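You operate a simulated robot arm through the tools that you are given. There is no shell and no other tool.

Carry out the task below with a simulated robot arm. There is one attempt and no reset: what you move stays moved.

JOB
Tighten the manifold bolts that have no yellow mark yet to 25 Nm.
Fine: leave the marked ones alone; park the driver.
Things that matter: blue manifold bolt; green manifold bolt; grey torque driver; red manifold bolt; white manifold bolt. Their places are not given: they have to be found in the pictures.

It is judged by the outcome, as a careful person would: the job done as asked, and still so three seconds after it is handed in. It fails if anything else is knocked over, pushed out of place, dropped, spilled or broken.

ROBOT AND FRAMES
A 7-joint arm with a two-finger parallel gripper, fixed in place. Base frame: the origin is at the foot of the arm, x ahead of it, y to its left, z up; the work surface is at about z = 72. Units: cm, rad, N and s.
With the tool pointing down near the work surface it reaches from about 10 to 60 cm from the base axis. Its first joint turns from -2.897 to 2.897 rad. Payload 1.57 kg.
Tool frame: the origin (TCP) lies between the finger pads and is the grasp point; the fingertips stand 3 cm ahead of it; z points along the fingers, y is the line along which they close. Largest opening 8 cm; finger width 1.7, thickness 1.2; the body of the gripper, 4 by 8.2 cm, starts 8 cm behind the TCP.
Orientation is that of the tool frame in the base frame, as a unit quaternion [x, y, z, w]. With the fingers straight down and closing along the base's y, the tool's x points along the base's -x, its y along +y and its z along -z.

CONTROLS
- The arm moves only by the tool move_arm. Its argument "plan" is one flat list of numbers, 7 for each row, row after row: the shift along the tool's x, y, z in cm, then the turn, a rotation vector about the tool's x, y, z in rad, then the closure, from 0 (fully open) to 1 (shut). In form: [dx, dy, dz, rx, ry, rz, gripper, dx, dy, dz, rx, ry, rz, gripper, ...]. A call has 1 to 20 rows; each row shifts and turns the commanded pose from where the row before left it, along the tool's axes as they then stand. Rows are played at 5 a second. More than 5 cm and 0.15 rad between two rows, or a gripper value outside its range, and nothing of the call is played. A pose out of reach is approached as far as the arm can. The call stops where the force on the tool passes 40 N (or 10 N more than at its start, if that is more) or the arm is blocked; 0.2 s more then pass. The fingers move at their own pace (about 7.2 cm/s each) and stop on an object; they squeeze with about 25 N. The grip force told is the motor's: it shows also when the fingers shut on nothing. Time passes only in rows, and 0.2 s behind the last, so rows that do not move let the fingers close. The reply holds the time, the measured pose of the TCP, the force on the tool along the base axes, the opening and the grip force, in the units named above and with some noise, with the torque about the TCP (base axes, N m) and any sound that the robot's microphone picked up, and new pictures: "pictures" is both (left out), scene, wrist or none.
- Cameras (640 x 400 px; columns grow to the right, rows downward): "scene" is fixed at [21.84, 50, 146.5]; the picture's right is [-0.91, -0.42, 0.00], its down [-0.20, 0.42, -0.89] and it looks along [0.38, -0.80, -0.47] (base axes); focal length 327 px, centre (320, 200). "wrist" rides on the gripper at [7.2, -0.7, -12.2] in the tool frame; the picture's right is [0.09, 1.00, 0.00], its down [-0.84, 0.08, -0.54] and it looks along [-0.54, 0.05, 0.84] (tool axes); focal length 238 px, centre (320, 200).
- lift_body(by): slides the trunk up (or, below 0, down) by that many cm; the arm rides with it, the base frame stays. It gives what a move gives, with no picture.
- locate(camera, pixels): for up to 12 pixels [column, row] of the newest picture of that camera ("zoom" is the newest enlarged one), the place [x, y, z] in the base frame of the surface seen there, good to about 0.3 cm. No time passes.
- zoom(camera, box): a new picture of the part [left, top, right, bottom] of that camera's present view, enlarged. No time passes.
- hand_in(): hands the job in; it is judged then, once.

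Unless the task says otherwise, let go and move clear before handing in.

The tools are called after ">>>" as a command line: name --argument value ..., lists and objects as JSON in quotes. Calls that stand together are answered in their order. move_arm: Moves the arm, as the interface text tells. Its arguments: {"type":"object","properties":{"plan":{"type":"array","items":{"type":"number"}},"pictures":{"type":"string","enum":["both","scene","wrist","none"]}},"required":["plan"]} The other tools are called the same way: lift_body (by) slides the trunk up or down; locate (camera, pixels) gives the place of the surface under pixels of a picture; zoom (camera, box) takes an enlarged picture of a part of a camera's view; hand_in () hands the job in.

At the start:

```text
time_s: 0.0
eef_pos: [41.02, -12.5, 118.15]
ee_rot: [0.0, 1.0, 0.0, 0.0]
contact_force: [-0.4, -0.4, 0.3]
torque: [-0.02, 0.01, -0.01]
finger_gap: 8.0
gripper_force: 0.1
trunk travel left (down, up): [-65.0, 34.0]
```

scene: 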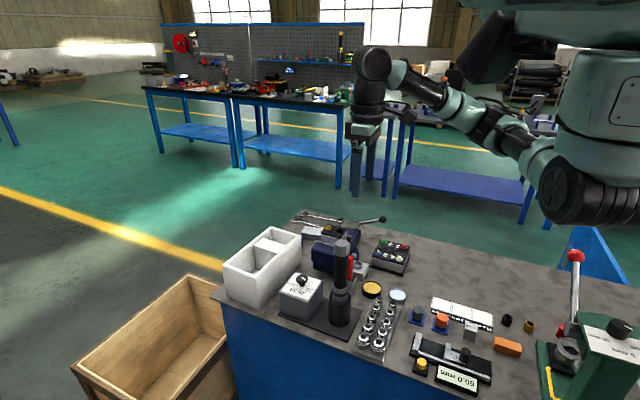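
wrist: 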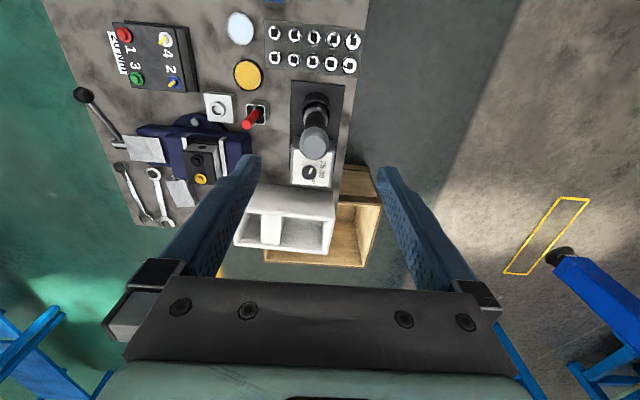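

The wrist picture shows a manifold block with numbered bolts (red near 124,35; green near 137,78; white near 166,40; blue near 173,82) and a dark driver standing at about (315,130). I will enlarge those regions before moving.

>>> zoom --camera "wrist" --box '[90, 10, 210, 100]'

>>> zoom --camera "scene" --box '[360, 220, 420, 280]'

>>> zoom --camera "wrist" --box '[180, 60, 370, 200]'

>>> zoom --camera "scene" --box '[260, 200, 420, 360]'

```text
4.44 times, centred on (150, 55) of wrist
```

zoom: 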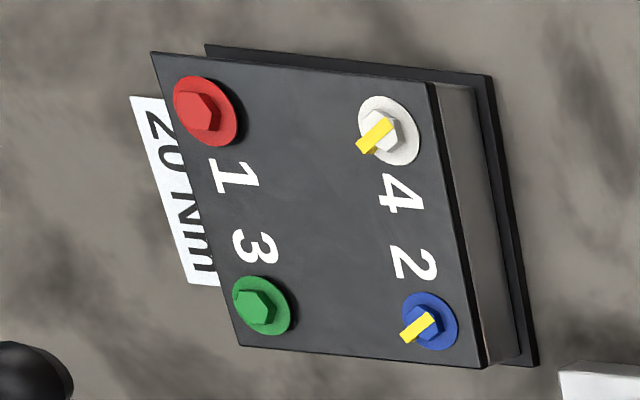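

```text
6.67 times, centred on (390, 250) of scene
```

zoom: 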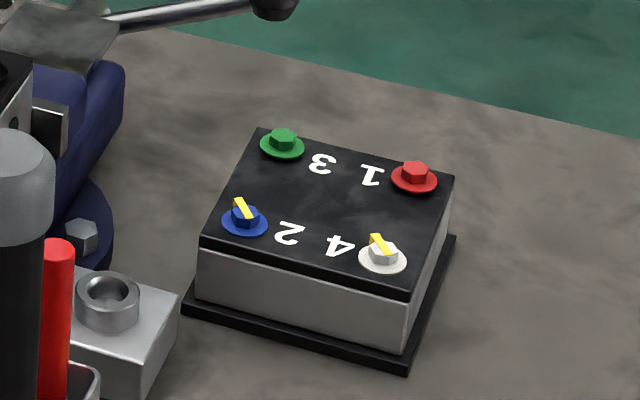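

```text
2.86 times, centred on (275, 130) of wrist
```

zoom: 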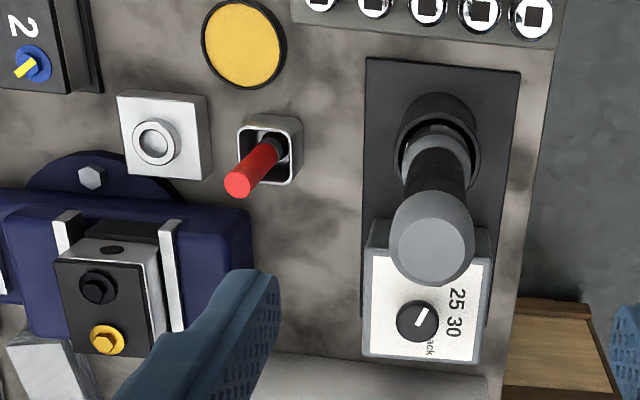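

```text
2.50 times, centred on (340, 280) of scene
```

zoom: 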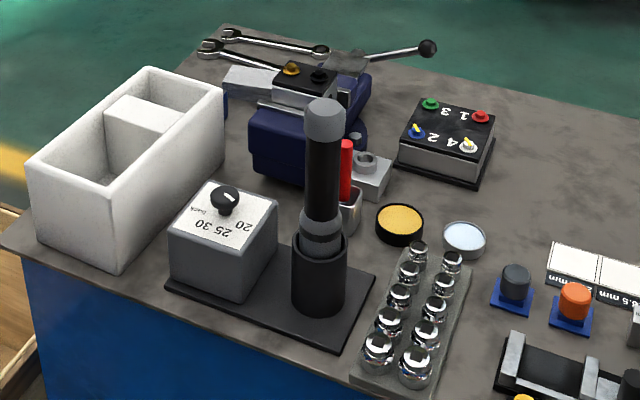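

Red (1) and green (3) have no yellow mark; white (4) and blue (2) are marked. Next I look closely at the driver's stand and the dial box, near (300,295) in the scene and (312,172) in the wrist picture.

>>> zoom --camera "scene" --box '[275, 265, 335, 315]'

>>> zoom --camera "wrist" --box '[280, 140, 340, 190]'

>>> zoom --camera "scene" --box '[310, 230, 375, 345]'

>>> locate --camera "wrist" --pixels '[[124, 35], [137, 78], [166, 40], [173, 82], [314, 142], [317, 100], [312, 172], [300, 183], [326, 155], [326, 186], [340, 90], [295, 90]]'

>>> locate --camera "scene" --pixels '[[386, 241], [399, 246], [383, 252], [396, 255], [342, 244], [341, 265], [340, 288], [340, 310], [302, 279], [300, 290], [330, 325], [310, 320]]'

```text
8.00 times, centred on (305, 290) of scene
```

zoom: 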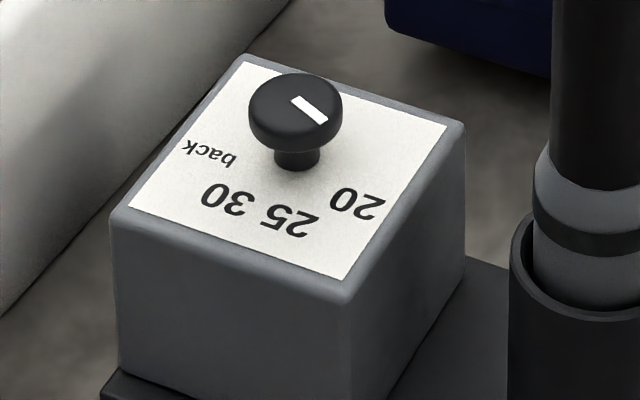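

```text
8.00 times, centred on (310, 165) of wrist
```

zoom: 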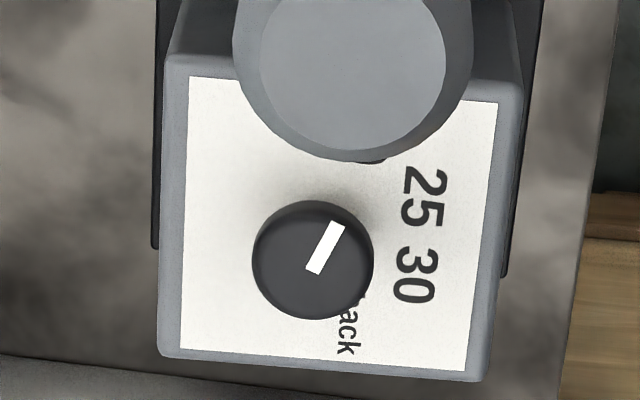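

```text
3.48 times, centred on (342, 288) of scene
```

zoom: 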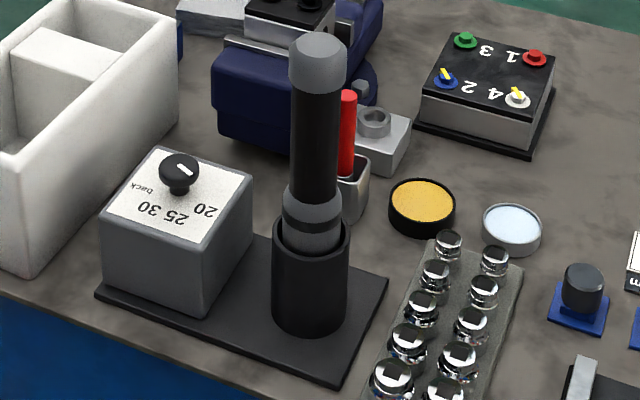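

```text
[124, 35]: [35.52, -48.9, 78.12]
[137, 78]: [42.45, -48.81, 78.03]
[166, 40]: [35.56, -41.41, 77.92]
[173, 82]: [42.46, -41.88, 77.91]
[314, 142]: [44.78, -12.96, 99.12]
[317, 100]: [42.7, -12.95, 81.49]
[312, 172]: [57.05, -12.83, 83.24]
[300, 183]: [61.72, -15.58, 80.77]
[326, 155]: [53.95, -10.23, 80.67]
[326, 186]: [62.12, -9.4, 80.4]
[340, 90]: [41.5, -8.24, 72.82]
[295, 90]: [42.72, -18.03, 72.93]
```

```text
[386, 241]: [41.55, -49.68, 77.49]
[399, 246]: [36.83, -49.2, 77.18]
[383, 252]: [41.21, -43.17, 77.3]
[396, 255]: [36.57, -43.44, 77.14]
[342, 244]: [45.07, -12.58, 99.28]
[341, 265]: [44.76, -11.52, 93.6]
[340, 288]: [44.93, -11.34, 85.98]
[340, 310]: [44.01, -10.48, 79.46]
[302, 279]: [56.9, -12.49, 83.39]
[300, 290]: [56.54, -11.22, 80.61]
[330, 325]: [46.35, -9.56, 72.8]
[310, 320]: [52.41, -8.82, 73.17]
```

The dial has labels 20, 25, 30 and back, with the white pointer on the knob apparently near 20. I'll locate the labels, the knob and the pointer ends to work out angles, and check details of the neighbouring objects.

>>> zoom --camera "scene" --box '[290, 270, 326, 300]'

>>> locate --camera "scene" --pixels '[[319.7, 290.4], [311.2, 292.5], [303.5, 289.7], [301, 284], [311.5, 276], [315, 280], [312, 285], [305.5, 274], [330, 272], [289.5, 291.5], [318, 301], [332, 281]]'

>>> locate --camera "wrist" --pixels '[[332.9, 164.4], [331.9, 174], [323, 180.6], [319, 173.5], [322, 168.5], [319, 166], [312, 173], [326, 173], [319, 180], [240, 30], [250, 75], [250, 120]]'

```text
13.33 times, centred on (308, 285) of scene
```

zoom: 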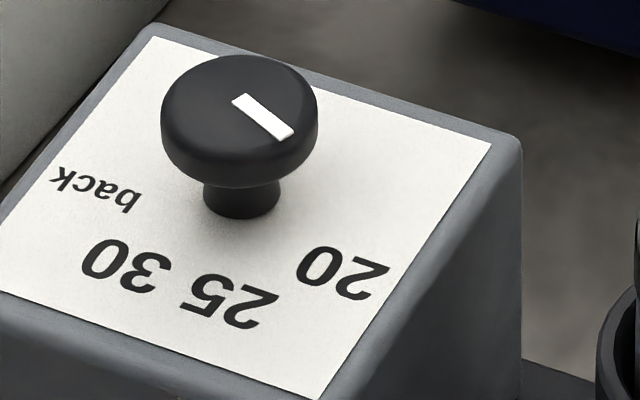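

```text
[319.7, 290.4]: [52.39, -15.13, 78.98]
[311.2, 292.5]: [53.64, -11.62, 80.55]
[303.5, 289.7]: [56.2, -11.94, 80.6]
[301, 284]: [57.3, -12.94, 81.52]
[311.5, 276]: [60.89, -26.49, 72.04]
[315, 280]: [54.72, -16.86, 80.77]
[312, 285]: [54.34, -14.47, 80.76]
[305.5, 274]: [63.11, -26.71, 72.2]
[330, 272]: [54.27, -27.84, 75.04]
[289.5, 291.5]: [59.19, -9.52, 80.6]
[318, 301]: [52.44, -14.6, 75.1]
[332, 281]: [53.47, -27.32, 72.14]
```

```text
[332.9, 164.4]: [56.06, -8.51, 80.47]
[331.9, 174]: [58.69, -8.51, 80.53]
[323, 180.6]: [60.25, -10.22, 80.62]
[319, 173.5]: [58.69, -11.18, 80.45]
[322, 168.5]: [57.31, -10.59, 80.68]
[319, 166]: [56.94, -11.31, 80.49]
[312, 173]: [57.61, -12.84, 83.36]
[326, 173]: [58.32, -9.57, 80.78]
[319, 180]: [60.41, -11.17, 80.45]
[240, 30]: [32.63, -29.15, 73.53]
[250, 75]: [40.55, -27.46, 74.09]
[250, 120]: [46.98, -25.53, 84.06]
```

My pixel conversions from the zoom were off (the enlarged view is wider than the box), so I'll locate directly in the newest zoom picture: labels 20 (340,273), 25 (228,302), 30 (125,258), back (95,188), knob (240,115), pointer ends (240,101) and (286,135).

>>> locate --camera "zoom" --pixels '[[340, 273], [228, 302], [125, 258], [95, 188], [240, 115], [240, 101], [286, 135], [165, 115], [317, 110], [240, 60], [240, 150], [241, 210]]'

>>> locate --camera "zoom" --pixels '[[155, 35], [490, 145], [318, 395], [5, 290], [165, 28], [515, 140], [210, 190], [280, 190], [600, 300], [560, 390], [240, 180], [20, 60]]'

```text
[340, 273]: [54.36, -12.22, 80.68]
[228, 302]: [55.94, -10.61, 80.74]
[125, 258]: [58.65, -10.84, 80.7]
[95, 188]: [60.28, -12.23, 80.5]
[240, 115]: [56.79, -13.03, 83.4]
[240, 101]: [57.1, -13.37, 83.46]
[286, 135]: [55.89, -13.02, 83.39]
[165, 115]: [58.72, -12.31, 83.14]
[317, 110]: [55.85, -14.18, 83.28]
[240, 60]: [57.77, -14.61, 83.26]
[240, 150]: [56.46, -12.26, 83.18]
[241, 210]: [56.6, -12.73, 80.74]
```

```text
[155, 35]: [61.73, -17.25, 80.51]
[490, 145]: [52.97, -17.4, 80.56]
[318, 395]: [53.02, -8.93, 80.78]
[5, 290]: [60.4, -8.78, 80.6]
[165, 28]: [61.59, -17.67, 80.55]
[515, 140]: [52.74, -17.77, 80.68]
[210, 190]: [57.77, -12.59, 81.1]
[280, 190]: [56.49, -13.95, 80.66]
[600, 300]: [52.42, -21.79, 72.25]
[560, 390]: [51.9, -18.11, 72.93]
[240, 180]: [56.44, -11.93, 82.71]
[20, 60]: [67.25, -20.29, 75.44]
```

The pointer sits at about 160° (label 20), and label 25 is at about 115° around a knob centred near (57.2, -13.2). Before moving I check the wrist's bulk at scene (370,65)–(365,190), because the driver (top z≈99) stands beside the dial.

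>>> zoom --camera "scene" --box '[320, 20, 620, 210]'

>>> locate --camera "scene" --pixels '[[372, 63], [398, 75], [366, 85], [365, 125], [355, 180], [371, 180], [400, 108], [430, 95], [390, 100], [510, 140], [560, 190], [620, 100]]'

>>> locate --camera "scene" --pixels '[[262, 262], [240, 262], [280, 232], [300, 240], [340, 242], [330, 215], [380, 220], [372, 290], [397, 296], [352, 270], [320, 255], [330, 232]]'

```text
2.11 times, centred on (470, 115) of scene
```

zoom: 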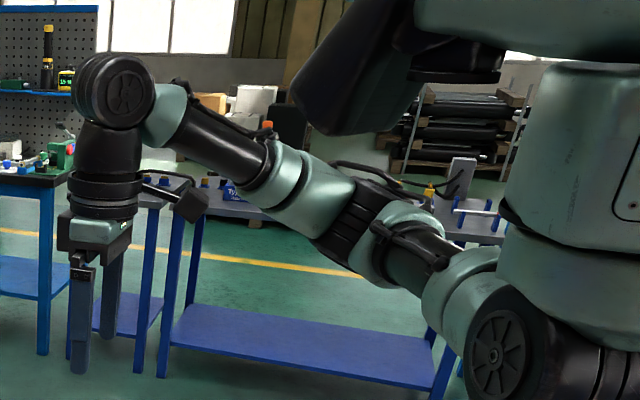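

```text
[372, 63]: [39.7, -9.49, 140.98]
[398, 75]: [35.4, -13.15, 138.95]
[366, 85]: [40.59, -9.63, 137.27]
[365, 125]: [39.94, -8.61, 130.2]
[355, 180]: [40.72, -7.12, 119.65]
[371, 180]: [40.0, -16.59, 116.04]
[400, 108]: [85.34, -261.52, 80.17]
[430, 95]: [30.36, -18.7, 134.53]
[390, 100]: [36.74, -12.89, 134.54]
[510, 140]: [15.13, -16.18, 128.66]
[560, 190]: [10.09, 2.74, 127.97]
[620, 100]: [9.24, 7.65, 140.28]
```

```text
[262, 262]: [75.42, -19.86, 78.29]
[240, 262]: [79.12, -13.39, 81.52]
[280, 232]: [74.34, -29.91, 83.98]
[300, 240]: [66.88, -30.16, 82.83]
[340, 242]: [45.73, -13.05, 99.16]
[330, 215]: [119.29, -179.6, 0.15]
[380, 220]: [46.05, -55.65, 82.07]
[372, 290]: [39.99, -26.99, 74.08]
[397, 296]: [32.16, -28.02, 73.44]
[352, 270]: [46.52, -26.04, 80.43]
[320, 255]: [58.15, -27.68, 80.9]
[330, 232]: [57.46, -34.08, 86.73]
```

The arm's wrist sits straight above the hand (z≈141) with the camera bracket on the tool +x side, so I'll turn the hand 45° to keep the bracket away from the driver. I move over the knob at height first.

>>> move_arm --plan '[-4.05, -0.175, 0, 0, 0, 0, 0, -4.05, -0.175, 0, 0, 0, 0, 0, -4.05, -0.175, 0, 0, 0, 0, 0, -4.05, -0.175, 0, 0, 0, 0, 0, 0, 0, 0, 0, 0, 0.131, 0, 0, 0, 0, 0, 0, 0.131, 0, 0, 0, 0, 0, 0, 0.131, 0, 0, 0, 0, 0, 0, 0.131, 0, 0, 0, 0, 0, 0, 0.131, 0, 0, 0, 0, 0, 0, 0.131, 0, 0, 0, 0, 0, 0, 0, 0]' --pictures "both"

```text
time_s: 2.4
eef_pos: [57.14, -13.27, 118.16]
ee_rot: [0.384, 0.923, 0.0, 0.0]
contact_force: [1.0, -0.1, 0.3]
torque: [0.03, 0.0, -0.01]
finger_gap: 8.0
gripper_force: 0.1
trunk travel left (down, up): [-65.0, 34.0]
```

scene: 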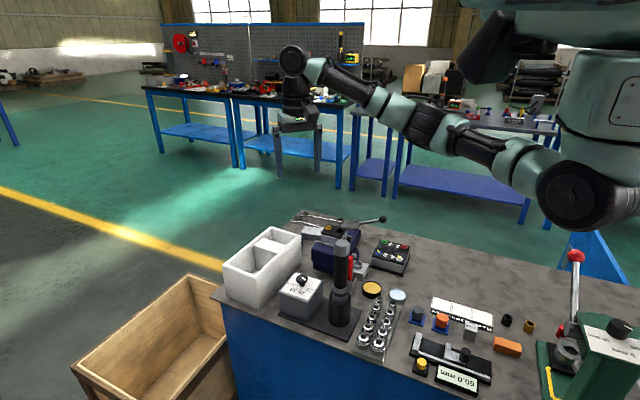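
wrist: 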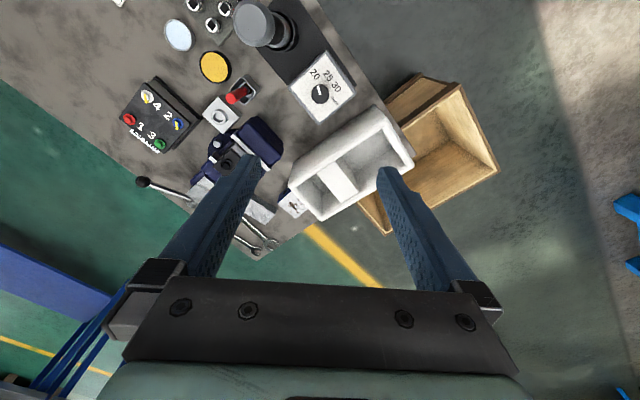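

The hand is over the knob, and the wrist picture shows the dial near (320,92). I enlarge it to read the pointer and labels from this new angle.

>>> zoom --camera "wrist" --box '[285, 65, 360, 112]'

>>> locate --camera "wrist" --pixels '[[320, 93], [313, 75], [326, 74], [336, 87], [333, 97], [253, 25], [385, 110], [290, 195], [320, 215], [410, 165]]'

```text
8.51 times, centred on (322, 88) of wrist
```

zoom: 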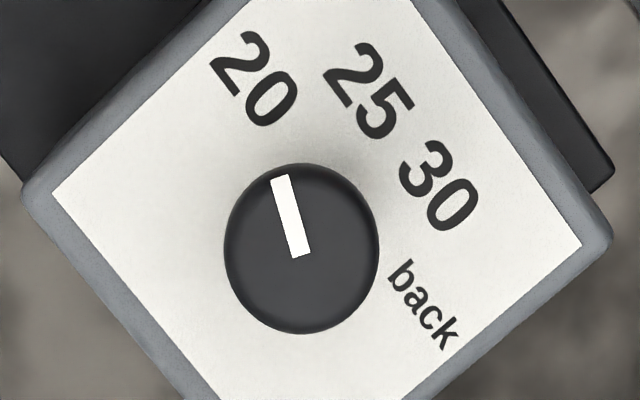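

```text
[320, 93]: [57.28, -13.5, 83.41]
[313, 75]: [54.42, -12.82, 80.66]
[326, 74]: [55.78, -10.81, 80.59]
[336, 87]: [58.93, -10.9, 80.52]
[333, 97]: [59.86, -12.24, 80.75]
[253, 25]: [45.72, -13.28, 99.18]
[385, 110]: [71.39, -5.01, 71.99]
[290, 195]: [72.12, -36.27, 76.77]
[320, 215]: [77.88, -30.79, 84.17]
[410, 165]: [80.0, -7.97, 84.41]
```

>>> locate --camera "zoom" --pixels '[[298, 252], [279, 180], [225, 245], [379, 245], [302, 166], [302, 325], [253, 78], [368, 90], [440, 185], [422, 305], [270, 215], [335, 215]]'

```text
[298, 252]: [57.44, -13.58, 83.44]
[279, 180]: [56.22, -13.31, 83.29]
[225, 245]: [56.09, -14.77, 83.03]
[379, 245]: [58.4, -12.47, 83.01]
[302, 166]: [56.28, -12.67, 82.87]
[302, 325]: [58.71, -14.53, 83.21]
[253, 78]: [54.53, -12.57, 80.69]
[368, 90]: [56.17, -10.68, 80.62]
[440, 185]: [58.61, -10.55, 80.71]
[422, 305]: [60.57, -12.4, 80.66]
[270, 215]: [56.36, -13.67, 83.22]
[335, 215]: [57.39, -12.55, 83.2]
```

The knob centre is (57.35, -13.55), top z 83.4, with the pointer at ≈163° (on 20) and 25 at ≈112°. I descend part way with the fingers open and check clearance to the driver.

>>> move_arm --plan '[-0.34, -0.06, 4, 0, 0, 0, 0, 0, 0, 4, 0, 0, 0, 0, 0, 0, 4, 0, 0, 0, 0, 0, 0, 4, 0, 0, 0, 0, 0, 0, 4, 0, 0, 0, 0, 0, 0, 4, 0, 0, 0, 0, 0, 0, 3, 0, 0, 0, 0]' --pictures "both"

```text
time_s: 4.0
eef_pos: [57.48, -13.58, 91.17]
ee_rot: [0.383, 0.924, -0.001, -0.001]
contact_force: [-0.1, 0.0, 0.6]
torque: [-0.02, 0.0, 0.01]
finger_gap: 8.0
gripper_force: 0.0
trunk travel left (down, up): [-65.0, 34.0]
```

scene: 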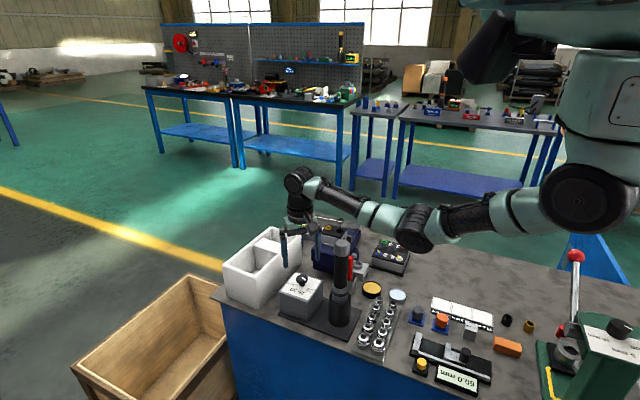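
wrist: 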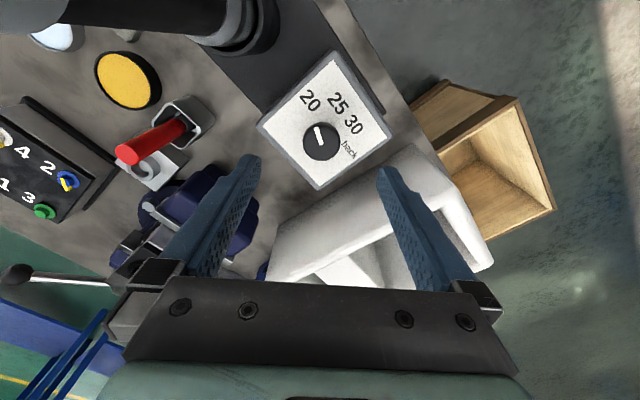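

The hand is 7 cm above its working height and the elbow hangs near (420,225) in the scene. I locate the elbow and forearm to be sure they stay clear of the driver and manifold.

>>> locate --camera "scene" --pixels '[[425, 235], [432, 246], [400, 215], [380, 215], [350, 200], [345, 212], [330, 195], [300, 180], [470, 220], [510, 210], [342, 241], [314, 248]]'

>>> zoom --camera "scene" --box '[260, 150, 480, 290]'

```text
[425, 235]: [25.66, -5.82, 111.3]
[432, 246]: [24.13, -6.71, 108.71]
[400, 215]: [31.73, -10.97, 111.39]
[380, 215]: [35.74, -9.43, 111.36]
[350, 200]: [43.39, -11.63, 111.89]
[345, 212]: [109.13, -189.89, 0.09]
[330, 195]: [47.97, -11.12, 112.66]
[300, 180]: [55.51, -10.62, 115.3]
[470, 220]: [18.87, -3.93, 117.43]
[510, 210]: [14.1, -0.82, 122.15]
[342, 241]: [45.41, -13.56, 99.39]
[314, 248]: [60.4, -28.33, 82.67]
```

```text
2.86 times, centred on (370, 220) of scene
```

zoom: 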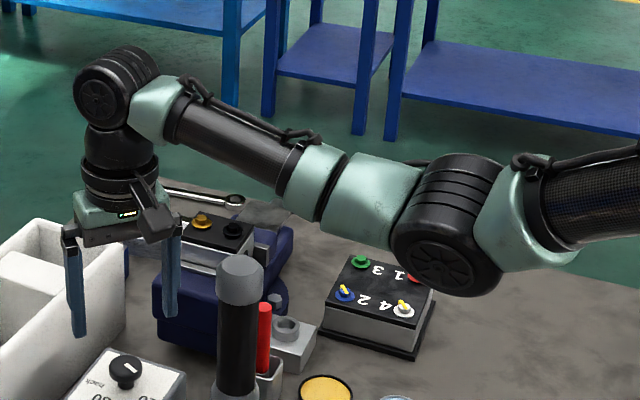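

The forearm passes at z≈112 above the driver top (99.3) and straightens further as the hand lowers, so clearance is fine. I lower the last 6.9 cm around the knob, fingers still open.

>>> move_arm --plan '[0, 0, 2, 0, 0, 0, 0, 0, 0, 2, 0, 0, 0, 0, 0, 0, 1.5, 0, 0, 0, 0, 0, 0, 1.3, 0, 0, 0, 0]' --pictures "both"

```text
time_s: 5.0
eef_pos: [57.38, -13.68, 84.26]
ee_rot: [0.384, 0.923, -0.001, -0.001]
contact_force: [-0.5, 1.1, 0.6]
torque: [0.03, 0.02, 0.0]
finger_gap: 8.01
gripper_force: 0.1
trunk travel left (down, up): [-65.0, 34.0]
```

scene: 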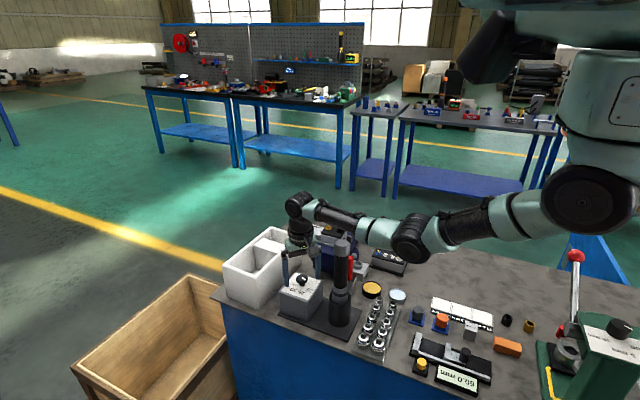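
wrist: 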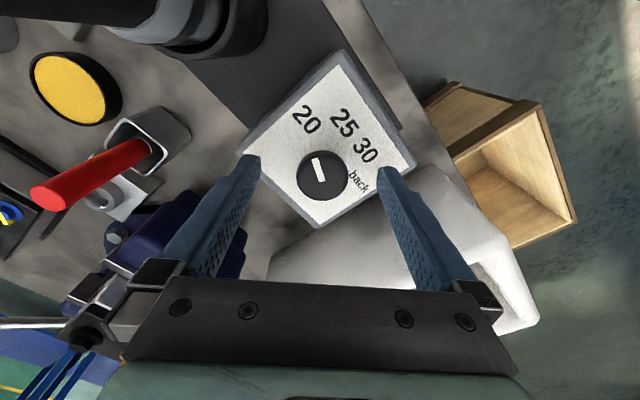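

The knob at wrist (322,173) lies between the open fingertips. I close on it without turning and check the grip.

>>> move_arm --plan '[0, 0, 0, 0, 0, 0, 1, 0, 0, 0, 0, 0, 0, 1, 0, 0, 0, 0, 0, 0, 1, 0, 0, 0, 0, 0, 0, 1]' --pictures "both"

```text
time_s: 6.0
eef_pos: [57.58, -13.55, 84.29]
ee_rot: [0.383, 0.924, 0.0, 0.0]
contact_force: [4.4, 6.2, -1.3]
torque: [0.07, -0.25, -0.06]
finger_gap: 3.36
gripper_force: 41.3
trunk travel left (down, up): [-65.0, 34.0]
```

scene: 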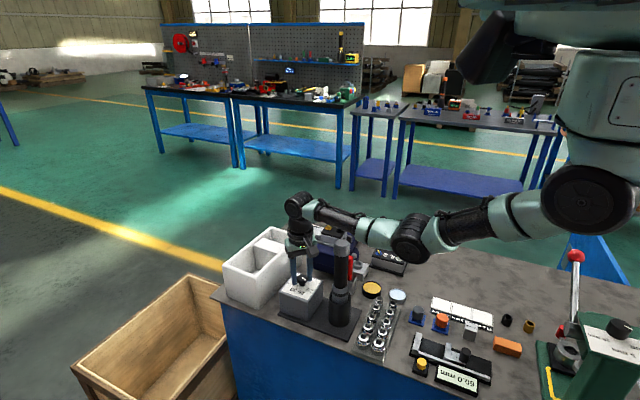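
wrist: 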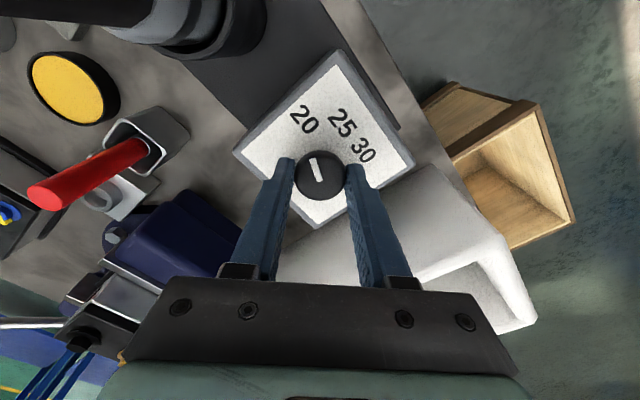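

The fingers hold the knob (gap 3.36) with a small sideways force, so I shift 0.2 cm to centre on it and turn +0.785 rad about tool z (clockwise from above), from 20 toward 25.

>>> move_arm --plan '[0, 0.2, 0, 0, 0, 0, 1, 0, 0, 0, 0, 0, 0.13, 1, 0, 0, 0, 0, 0, 0.13, 1, 0, 0, 0, 0, 0, 0.13, 1, 0, 0, 0, 0, 0, 0.13, 1, 0, 0, 0, 0, 0, 0.13, 1, 0, 0, 0, 0, 0, 0.13, 1, 0, 0, 0, 0, 0, 0, 1]' --pictures "both"

```text
time_s: 7.8
eef_pos: [57.52, -13.62, 84.27]
ee_rot: [0.706, 0.708, 0.0, 0.0]
contact_force: [-4.9, -6.9, 0.2]
torque: [0.32, 0.06, 0.0]
finger_gap: 3.33
gripper_force: 41.2
trunk travel left (down, up): [-65.0, 34.0]
```

scene: 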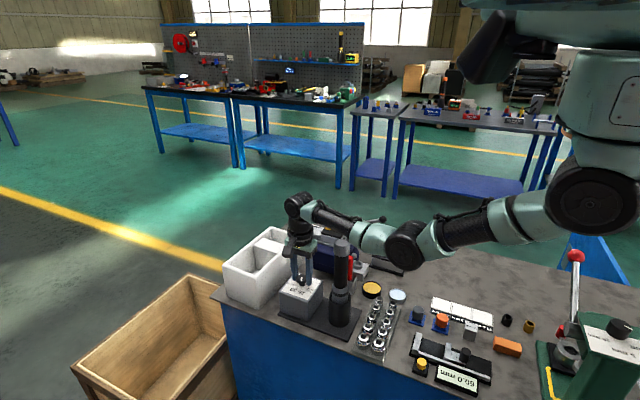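
wrist: 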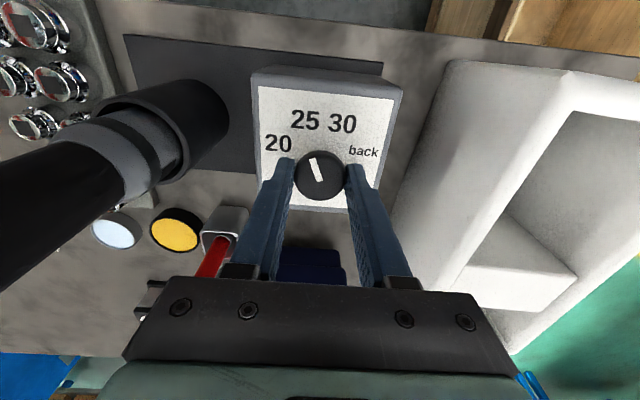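

The knob turned with the hand; the pointer now leans toward 25 at wrist (305,120). I enlarge to check the alignment.

>>> zoom --camera "wrist" --box '[260, 90, 400, 210]'

```text
3.33 times, centred on (330, 150) of wrist
```

zoom: 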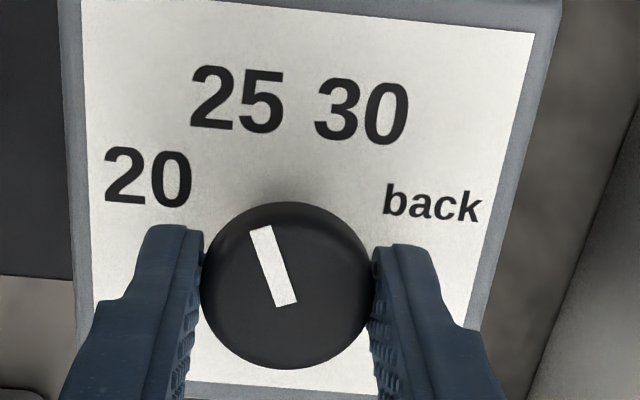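

>>> locate --camera "zoom" --pixels '[[287, 303], [260, 230], [204, 285], [368, 285], [286, 205], [286, 365], [240, 98], [362, 112], [148, 178], [432, 203], [273, 265], [310, 270]]'

>>> zoom --camera "scene" --box '[280, 265, 330, 310]'

```text
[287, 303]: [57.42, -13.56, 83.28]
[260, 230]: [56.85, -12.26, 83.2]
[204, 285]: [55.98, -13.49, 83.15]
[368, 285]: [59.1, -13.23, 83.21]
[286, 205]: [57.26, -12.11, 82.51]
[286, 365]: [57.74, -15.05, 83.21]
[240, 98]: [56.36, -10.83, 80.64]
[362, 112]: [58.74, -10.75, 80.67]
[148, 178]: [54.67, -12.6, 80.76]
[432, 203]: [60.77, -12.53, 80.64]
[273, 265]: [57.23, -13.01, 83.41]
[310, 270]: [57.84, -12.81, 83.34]
```

```text
8.89 times, centred on (305, 288) of scene
```

zoom: 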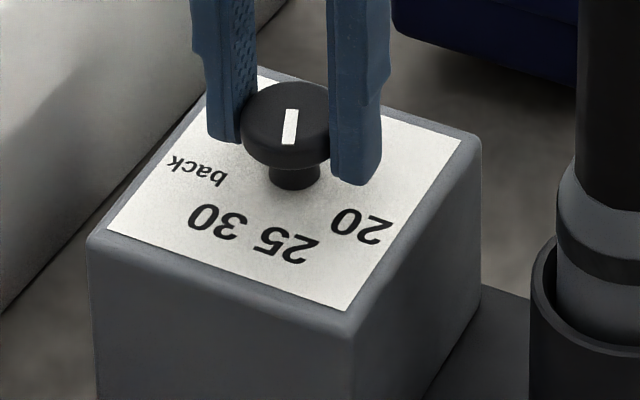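

The pointer direction measures about 114° and label 25 about 114°, so the dial is on 25. I relieve the side force, open the fingers and lift straight up, then recheck the pointer.

>>> move_arm --plan '[-0.1, -0.07, 0, 0, 0, 0, 1, 0, 0, 0, 0, 0, 0, 0.5, 0, 0, 0, 0, 0, 0, 0.3, 0, 0, 0, 0, 0, 0, 0, 0, 0, 0, 0, 0, 0, 0, 0, 0, -2, 0, 0, 0, 0, 0, 0, -4, 0, 0, 0, 0, 0, 0, -4, 0, 0, 0, 0, 0, 0, -4, 0, 0, 0, 0, 0, 0, -4, 0, 0, 0, 0]' --pictures "both"

```text
time_s: 10.0
eef_pos: [57.4, -13.49, 102.69]
ee_rot: [0.704, 0.71, -0.001, 0.0]
contact_force: [-0.1, 0.5, 0.1]
torque: [0.0, -0.02, -0.02]
finger_gap: 8.0
gripper_force: 0.1
trunk travel left (down, up): [-65.0, 34.0]
```

scene: 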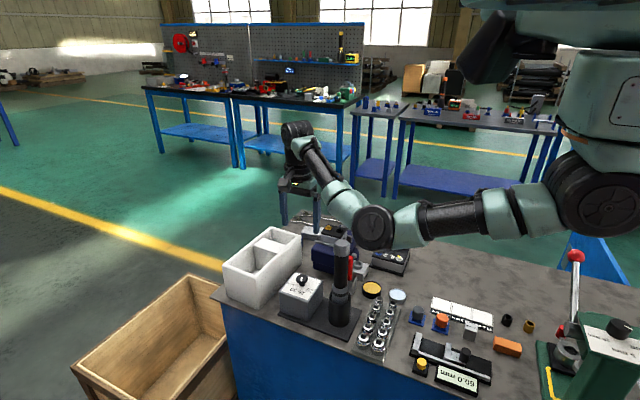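
wrist: 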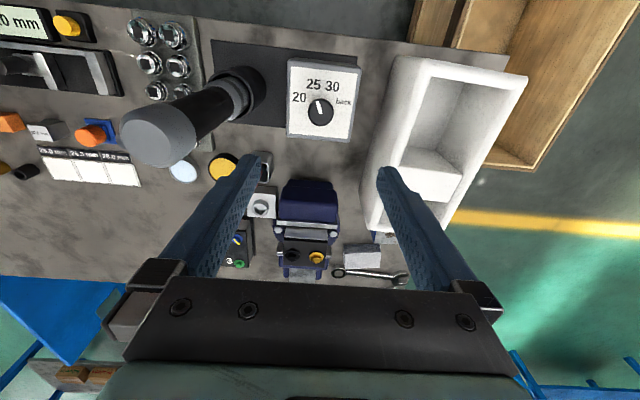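

The dial pointer near wrist (319,108) looks set; I enlarge it, and also locate the elbow at scene (375,228), which hangs close to the driver's top.

>>> zoom --camera "wrist" --box '[285, 60, 365, 140]'

>>> zoom --camera "scene" --box '[270, 110, 460, 330]'

>>> locate --camera "scene" --pixels '[[375, 228], [372, 245], [345, 205], [330, 195], [355, 235], [395, 235], [420, 225], [450, 220], [342, 243], [300, 135]]'

```text
5.00 times, centred on (325, 100) of wrist
```

zoom: 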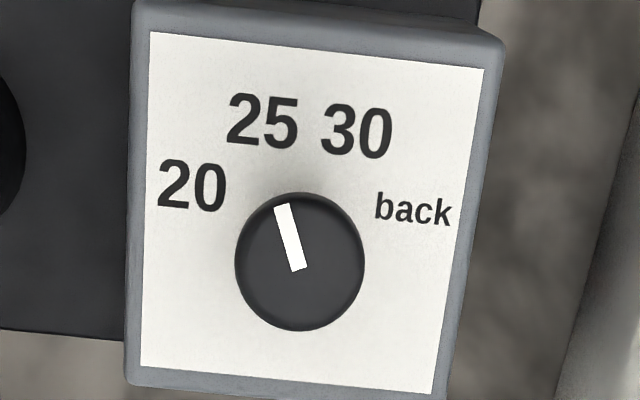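

```text
1.82 times, centred on (365, 220) of scene
```

zoom: 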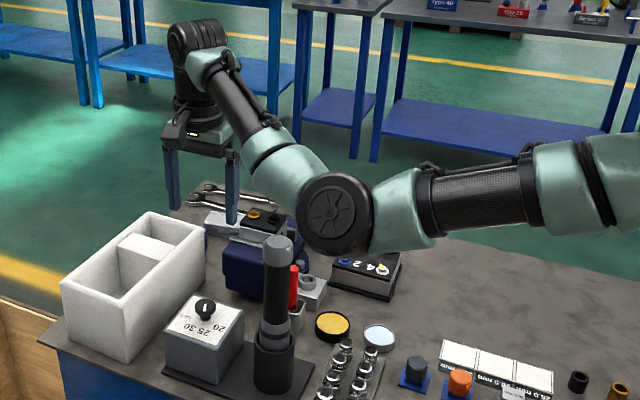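

```text
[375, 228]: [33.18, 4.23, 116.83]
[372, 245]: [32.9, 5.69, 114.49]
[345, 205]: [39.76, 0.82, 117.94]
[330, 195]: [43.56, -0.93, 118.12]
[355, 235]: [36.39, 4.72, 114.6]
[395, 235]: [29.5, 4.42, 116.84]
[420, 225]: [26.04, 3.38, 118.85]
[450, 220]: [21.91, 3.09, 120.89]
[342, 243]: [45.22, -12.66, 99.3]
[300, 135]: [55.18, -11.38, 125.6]
```

>>> locate --camera "zoom" --pixels '[[342, 243]]'

>>> zoom --camera "wrist" --box '[300, 80, 340, 130]'

```text
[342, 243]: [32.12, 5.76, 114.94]
```

```text
8.00 times, centred on (320, 105) of wrist
```

zoom: 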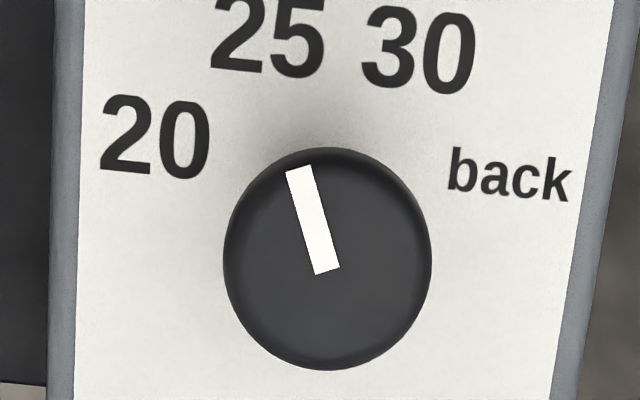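

>>> locate --camera "zoom" --pixels '[[327, 268], [299, 170], [313, 220], [224, 260], [431, 260], [328, 152], [328, 362], [268, 38], [418, 50], [155, 138], [510, 175], [328, 255]]'

```text
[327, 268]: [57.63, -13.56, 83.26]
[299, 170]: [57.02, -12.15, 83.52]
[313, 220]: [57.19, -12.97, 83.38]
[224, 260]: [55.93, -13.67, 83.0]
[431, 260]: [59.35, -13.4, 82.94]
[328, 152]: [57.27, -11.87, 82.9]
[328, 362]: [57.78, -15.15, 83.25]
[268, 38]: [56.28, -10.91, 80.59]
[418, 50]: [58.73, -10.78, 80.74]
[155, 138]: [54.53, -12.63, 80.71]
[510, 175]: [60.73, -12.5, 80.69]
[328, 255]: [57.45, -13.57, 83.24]
```

The pointer stayed at ≈113° on 25 after release, so the dial is set. Now I rise, turn the hand back to its starting heading and move over the driver (axis about 44.8, -12.9; top z 99.3).

>>> move_arm --plan '[0, 0, -3.4, 0, 0, 0, 0, 0, 0, -3.4, 0, 0, 0, 0, 0, 0, -3.4, 0, 0, 0, 0, 0, 0, 0, 0, 0, -0.1305, 0, 0, 0, 0, 0, 0, -0.1305, 0, 0, 0, 0, 0, 0, -0.1305, 0, 0, 0, 0, 0, 0, -0.1305, 0, 0, 0, 0, 0, 0, -0.1305, 0, 0, 0, 0, 0, 0, -0.1305, 0, 0, 0, 0, 0, 0, -0.1305, 0, 0, 0, 0, 0, 0, -0.1305, 0, 0, 0, 0, 0, 0, -0.1305, 0, 0, 0, 0, 0, 0, -0.1305, 0, 0, 0, 0, 0, 0, -0.1305, 0, 0, 0, 0, 0, 0, -0.1305, 0, 3.15, 0.14, 0, 0, 0, 0, 0, 3.15, 0.14, 0, 0, 0, 0, 0, 3.15, 0.14, 0, 0, 0, 0, 0, 3.15, 0.14, 0, 0, 0, 0, 0]' --pictures "both"

```text
time_s: 14.0
eef_pos: [44.85, -12.95, 112.71]
ee_rot: [0.001, 1.0, 0.0, 0.0]
contact_force: [-0.7, -0.3, 0.4]
torque: [0.01, -0.01, 0.01]
finger_gap: 8.0
gripper_force: 0.0
trunk travel left (down, up): [-65.0, 34.0]
```

scene: 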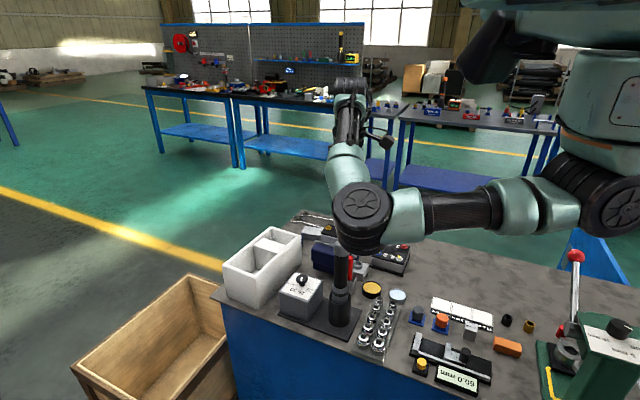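
wrist: 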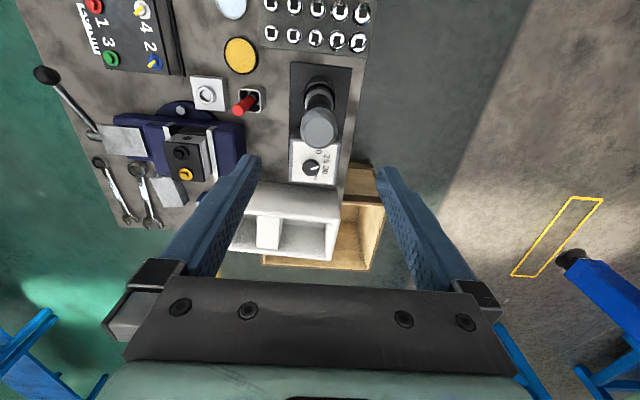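

The driver's cap is at wrist (318,128) just under the hand. I enlarge and locate its cap and holster to fix the axis.

>>> zoom --camera "wrist" --box '[280, 60, 360, 180]'

>>> locate --camera "scene" --pixels '[[360, 215], [342, 250], [360, 245], [341, 262], [341, 280], [340, 290], [340, 300], [340, 315], [345, 160], [351, 90]]'

```text
3.33 times, centred on (320, 120) of wrist
```

zoom: 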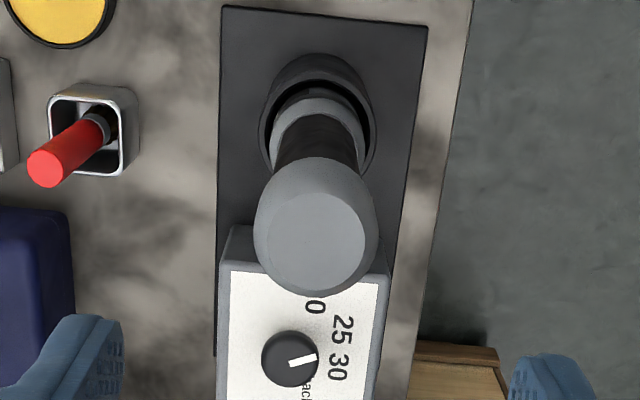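

```text
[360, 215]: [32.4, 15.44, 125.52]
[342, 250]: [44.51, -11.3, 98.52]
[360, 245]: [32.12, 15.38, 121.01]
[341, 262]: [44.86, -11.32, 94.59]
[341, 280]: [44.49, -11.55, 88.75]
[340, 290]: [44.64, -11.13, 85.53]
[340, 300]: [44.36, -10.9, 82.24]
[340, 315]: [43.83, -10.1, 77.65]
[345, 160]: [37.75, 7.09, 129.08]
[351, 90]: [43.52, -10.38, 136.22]
```

>>> locate --camera "zoom" --pixels '[[316, 240], [270, 240], [363, 240], [316, 197], [316, 285], [317, 60], [265, 130], [374, 130], [318, 175], [317, 130], [255, 230], [378, 230]]'

```text
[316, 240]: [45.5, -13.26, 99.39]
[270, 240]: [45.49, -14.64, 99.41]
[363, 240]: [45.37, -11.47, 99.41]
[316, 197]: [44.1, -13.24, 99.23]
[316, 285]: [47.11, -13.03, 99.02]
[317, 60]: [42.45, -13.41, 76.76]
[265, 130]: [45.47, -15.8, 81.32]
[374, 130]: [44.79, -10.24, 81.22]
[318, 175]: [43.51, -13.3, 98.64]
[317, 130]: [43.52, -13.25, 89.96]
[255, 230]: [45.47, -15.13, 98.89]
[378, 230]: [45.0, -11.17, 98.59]
```

The driver axis is about (45.2, -13.1) with cap top at z 99.4. Before gripping it I test whether the arm can reach upright over the far green bolt (42.4, -48.8), staying well above everything.

>>> move_arm --plan '[0.3, -4.5, 0, 0, 0, 0, 0, 0.3, -4.5, 0, 0, 0, 0, 0, 0.3, -4.5, 0, 0, 0, 0, 0, 0.3, -4.5, 0, 0, 0, 0, 0, 0.3, -4.5, 0, 0, 0, 0, 0, 0.3, -4.5, 0, 0, 0, 0, 0, 0.3, -4.5, 0, 0, 0, 0, 0, 0.3, -4.5, 0, 0, 0, 0, 0, 0, 0, 2.2, 0, 0, 0, 0, 0, 0, 2.2, 0, 0, 0, 0, 0, 0, 2.2, 0, 0, 0, 0, 0, 0, 2.2, 0, 0, 0, 0, 0, 0, 0, 0, 0, 0, 0]' --pictures "both"

```text
time_s: 16.8
eef_pos: [41.9, -47.8, 104.04]
ee_rot: [-0.001, 1.0, 0.0, 0.0]
contact_force: [0.1, 0.5, -0.5]
torque: [-0.02, 0.01, 0.01]
finger_gap: 7.98
gripper_force: 0.1
out of reach, approached as far as the arm can: row 8
trunk travel left (down, up): [-65.0, 34.0]
```

scene: 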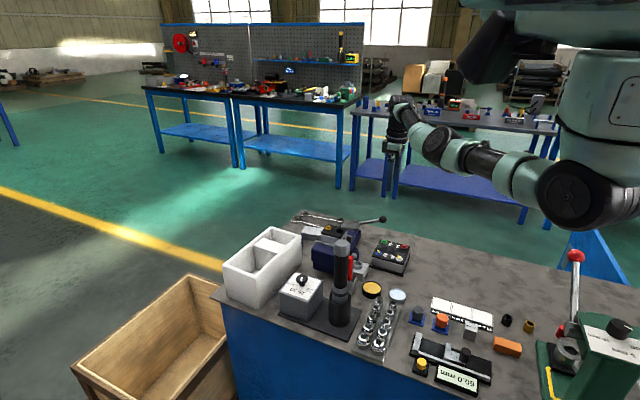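
wrist: 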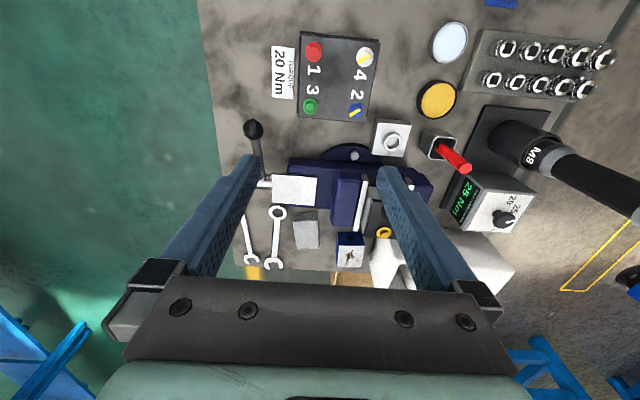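

The arm got to (41.9, -47.8) at z 104, and this view reveals a green readout on the far side of the dial box at wrist (462,196) and a "20 Nm" sign by the manifold. I enlarge both.

>>> zoom --camera "wrist" --box '[440, 165, 530, 240]'

>>> zoom --camera "wrist" --box '[265, 25, 385, 125]'

>>> zoom --camera "wrist" --box '[470, 90, 640, 230]'

```text
5.33 times, centred on (485, 202) of wrist
```

zoom: 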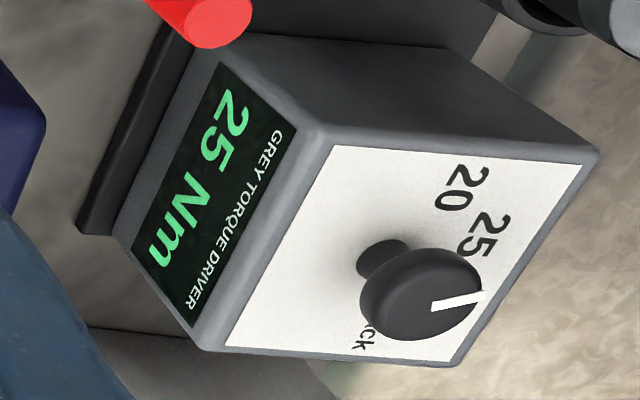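

```text
4.00 times, centred on (325, 75) of wrist
```

zoom: 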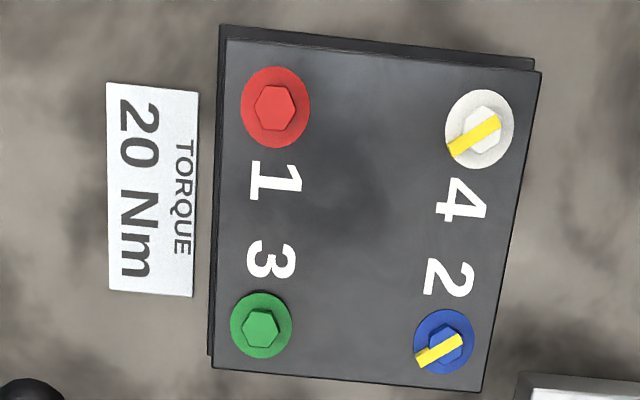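

```text
2.86 times, centred on (555, 160) of wrist
```

zoom: 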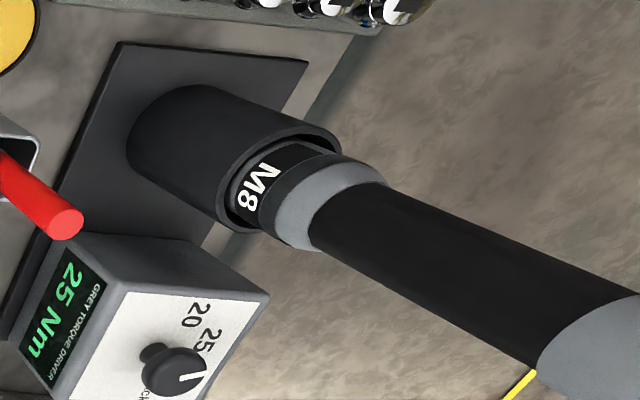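

The readout says "25 Nm – GREY TORQUE DRIVER", confirming the setting; the job asks for 25 Nm, so I keep that despite the 20 Nm sign. I locate the bolts precisely from this view.

>>> zoom --camera "wrist" --box '[290, 30, 380, 125]'

```text
4.21 times, centred on (335, 78) of wrist
```

zoom: 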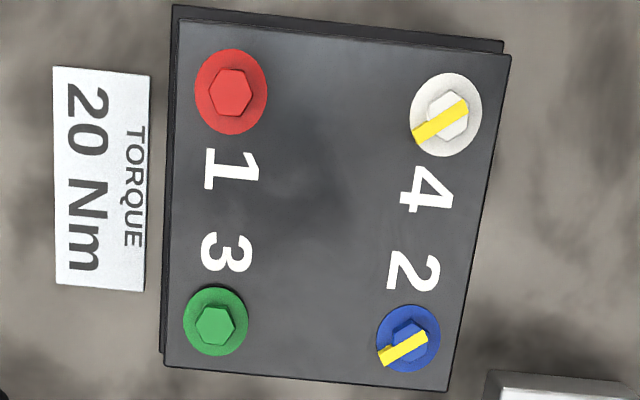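

>>> locate --camera "zoom" --pixels '[[231, 92], [231, 55], [232, 130], [197, 92], [266, 92], [214, 324], [214, 289], [214, 354], [186, 324], [246, 324], [447, 114], [409, 340]]'

>>> locate --camera "zoom" --pixels '[[180, 20], [510, 57], [447, 390], [165, 366], [340, 200], [222, 92], [245, 92], [205, 324], [228, 324], [231, 110], [214, 340], [100, 180]]'

```text
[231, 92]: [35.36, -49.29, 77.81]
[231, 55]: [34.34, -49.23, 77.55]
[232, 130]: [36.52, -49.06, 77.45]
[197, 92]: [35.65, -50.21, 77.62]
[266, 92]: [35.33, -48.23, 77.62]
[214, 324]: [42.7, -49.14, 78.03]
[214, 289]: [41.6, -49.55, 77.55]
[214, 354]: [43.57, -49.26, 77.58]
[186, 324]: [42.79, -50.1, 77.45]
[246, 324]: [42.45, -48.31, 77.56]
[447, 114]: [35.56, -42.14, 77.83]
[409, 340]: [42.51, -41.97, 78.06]
```

```text
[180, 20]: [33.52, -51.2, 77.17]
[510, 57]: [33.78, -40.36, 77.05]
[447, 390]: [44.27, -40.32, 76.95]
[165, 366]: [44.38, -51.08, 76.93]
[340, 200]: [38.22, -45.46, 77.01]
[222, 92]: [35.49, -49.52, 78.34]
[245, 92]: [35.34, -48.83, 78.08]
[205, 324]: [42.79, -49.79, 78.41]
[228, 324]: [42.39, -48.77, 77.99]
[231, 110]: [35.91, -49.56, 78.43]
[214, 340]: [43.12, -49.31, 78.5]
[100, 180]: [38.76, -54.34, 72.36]
```

Bolts: red at (35.5, -49.2), green at (42.6, -49.2), heads at z≈78; the upright reach limit is r≈63.6, while green needs 65, so I'll grip the driver with the hand leaning 12° outward to gain reach. I go back up and over the driver, with the lean and heading set for a radial approach.

>>> move_arm --plan '[0, 0, -2.2, 0, 0, 0, 0, 0, 0, -2.2, 0, 0, 0, 0, 0, 0, -2.2, 0, 0, 0, 0, 0, 0, -2.2, 0, 0, 0, 0, -0.3, 4.5, 0, 0, 0, 0, 0, -0.3, 4.5, 0, 0, 0, 0, 0, -0.3, 4.5, 0, 0, 0, 0, 0, -0.3, 4.5, 0, 0, 0, 0, 0, -0.3, 4.5, 0, 0, 0, 0, 0, -0.3, 4.5, 0, 0, 0, 0, 0, -0.3, 4.5, 0, 0, 0, 0, 0, -0.3, 4.5, 0, 0, 0, 0, 0, 0, 0, 0, 0, 0, 0.1415, 0, 0, 0, 0, 0, 0, 0.1415, 0, 0, 0, 0, 0, -0.105, 0, 0, 0, 0, 0, 0, -0.105, 0, 0, 0, 0, 0, 0, 0, 0, 0]' --pictures "both"

```text
time_s: 20.4
eef_pos: [44.33, -11.64, 112.75]
ee_rot: [0.14, 0.985, -0.015, 0.104]
contact_force: [0.6, -0.3, -0.5]
torque: [-0.01, -0.01, 0.02]
finger_gap: 8.02
gripper_force: 0.1
trunk travel left (down, up): [-65.0, 34.0]
```

scene: 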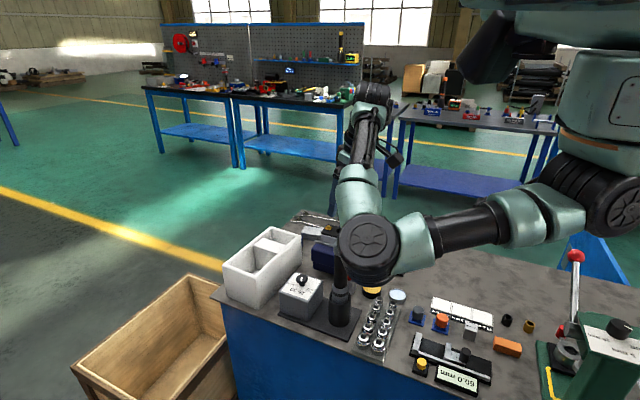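
wrist: 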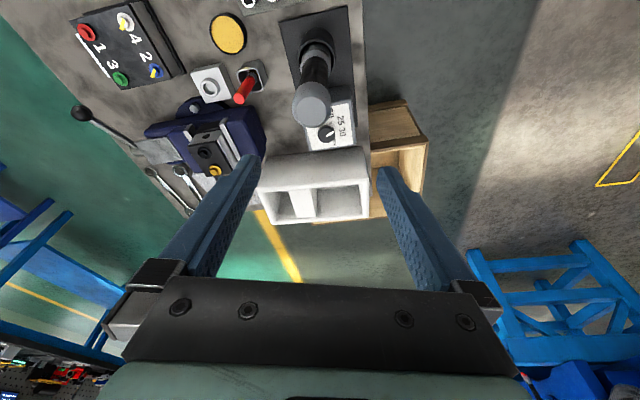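

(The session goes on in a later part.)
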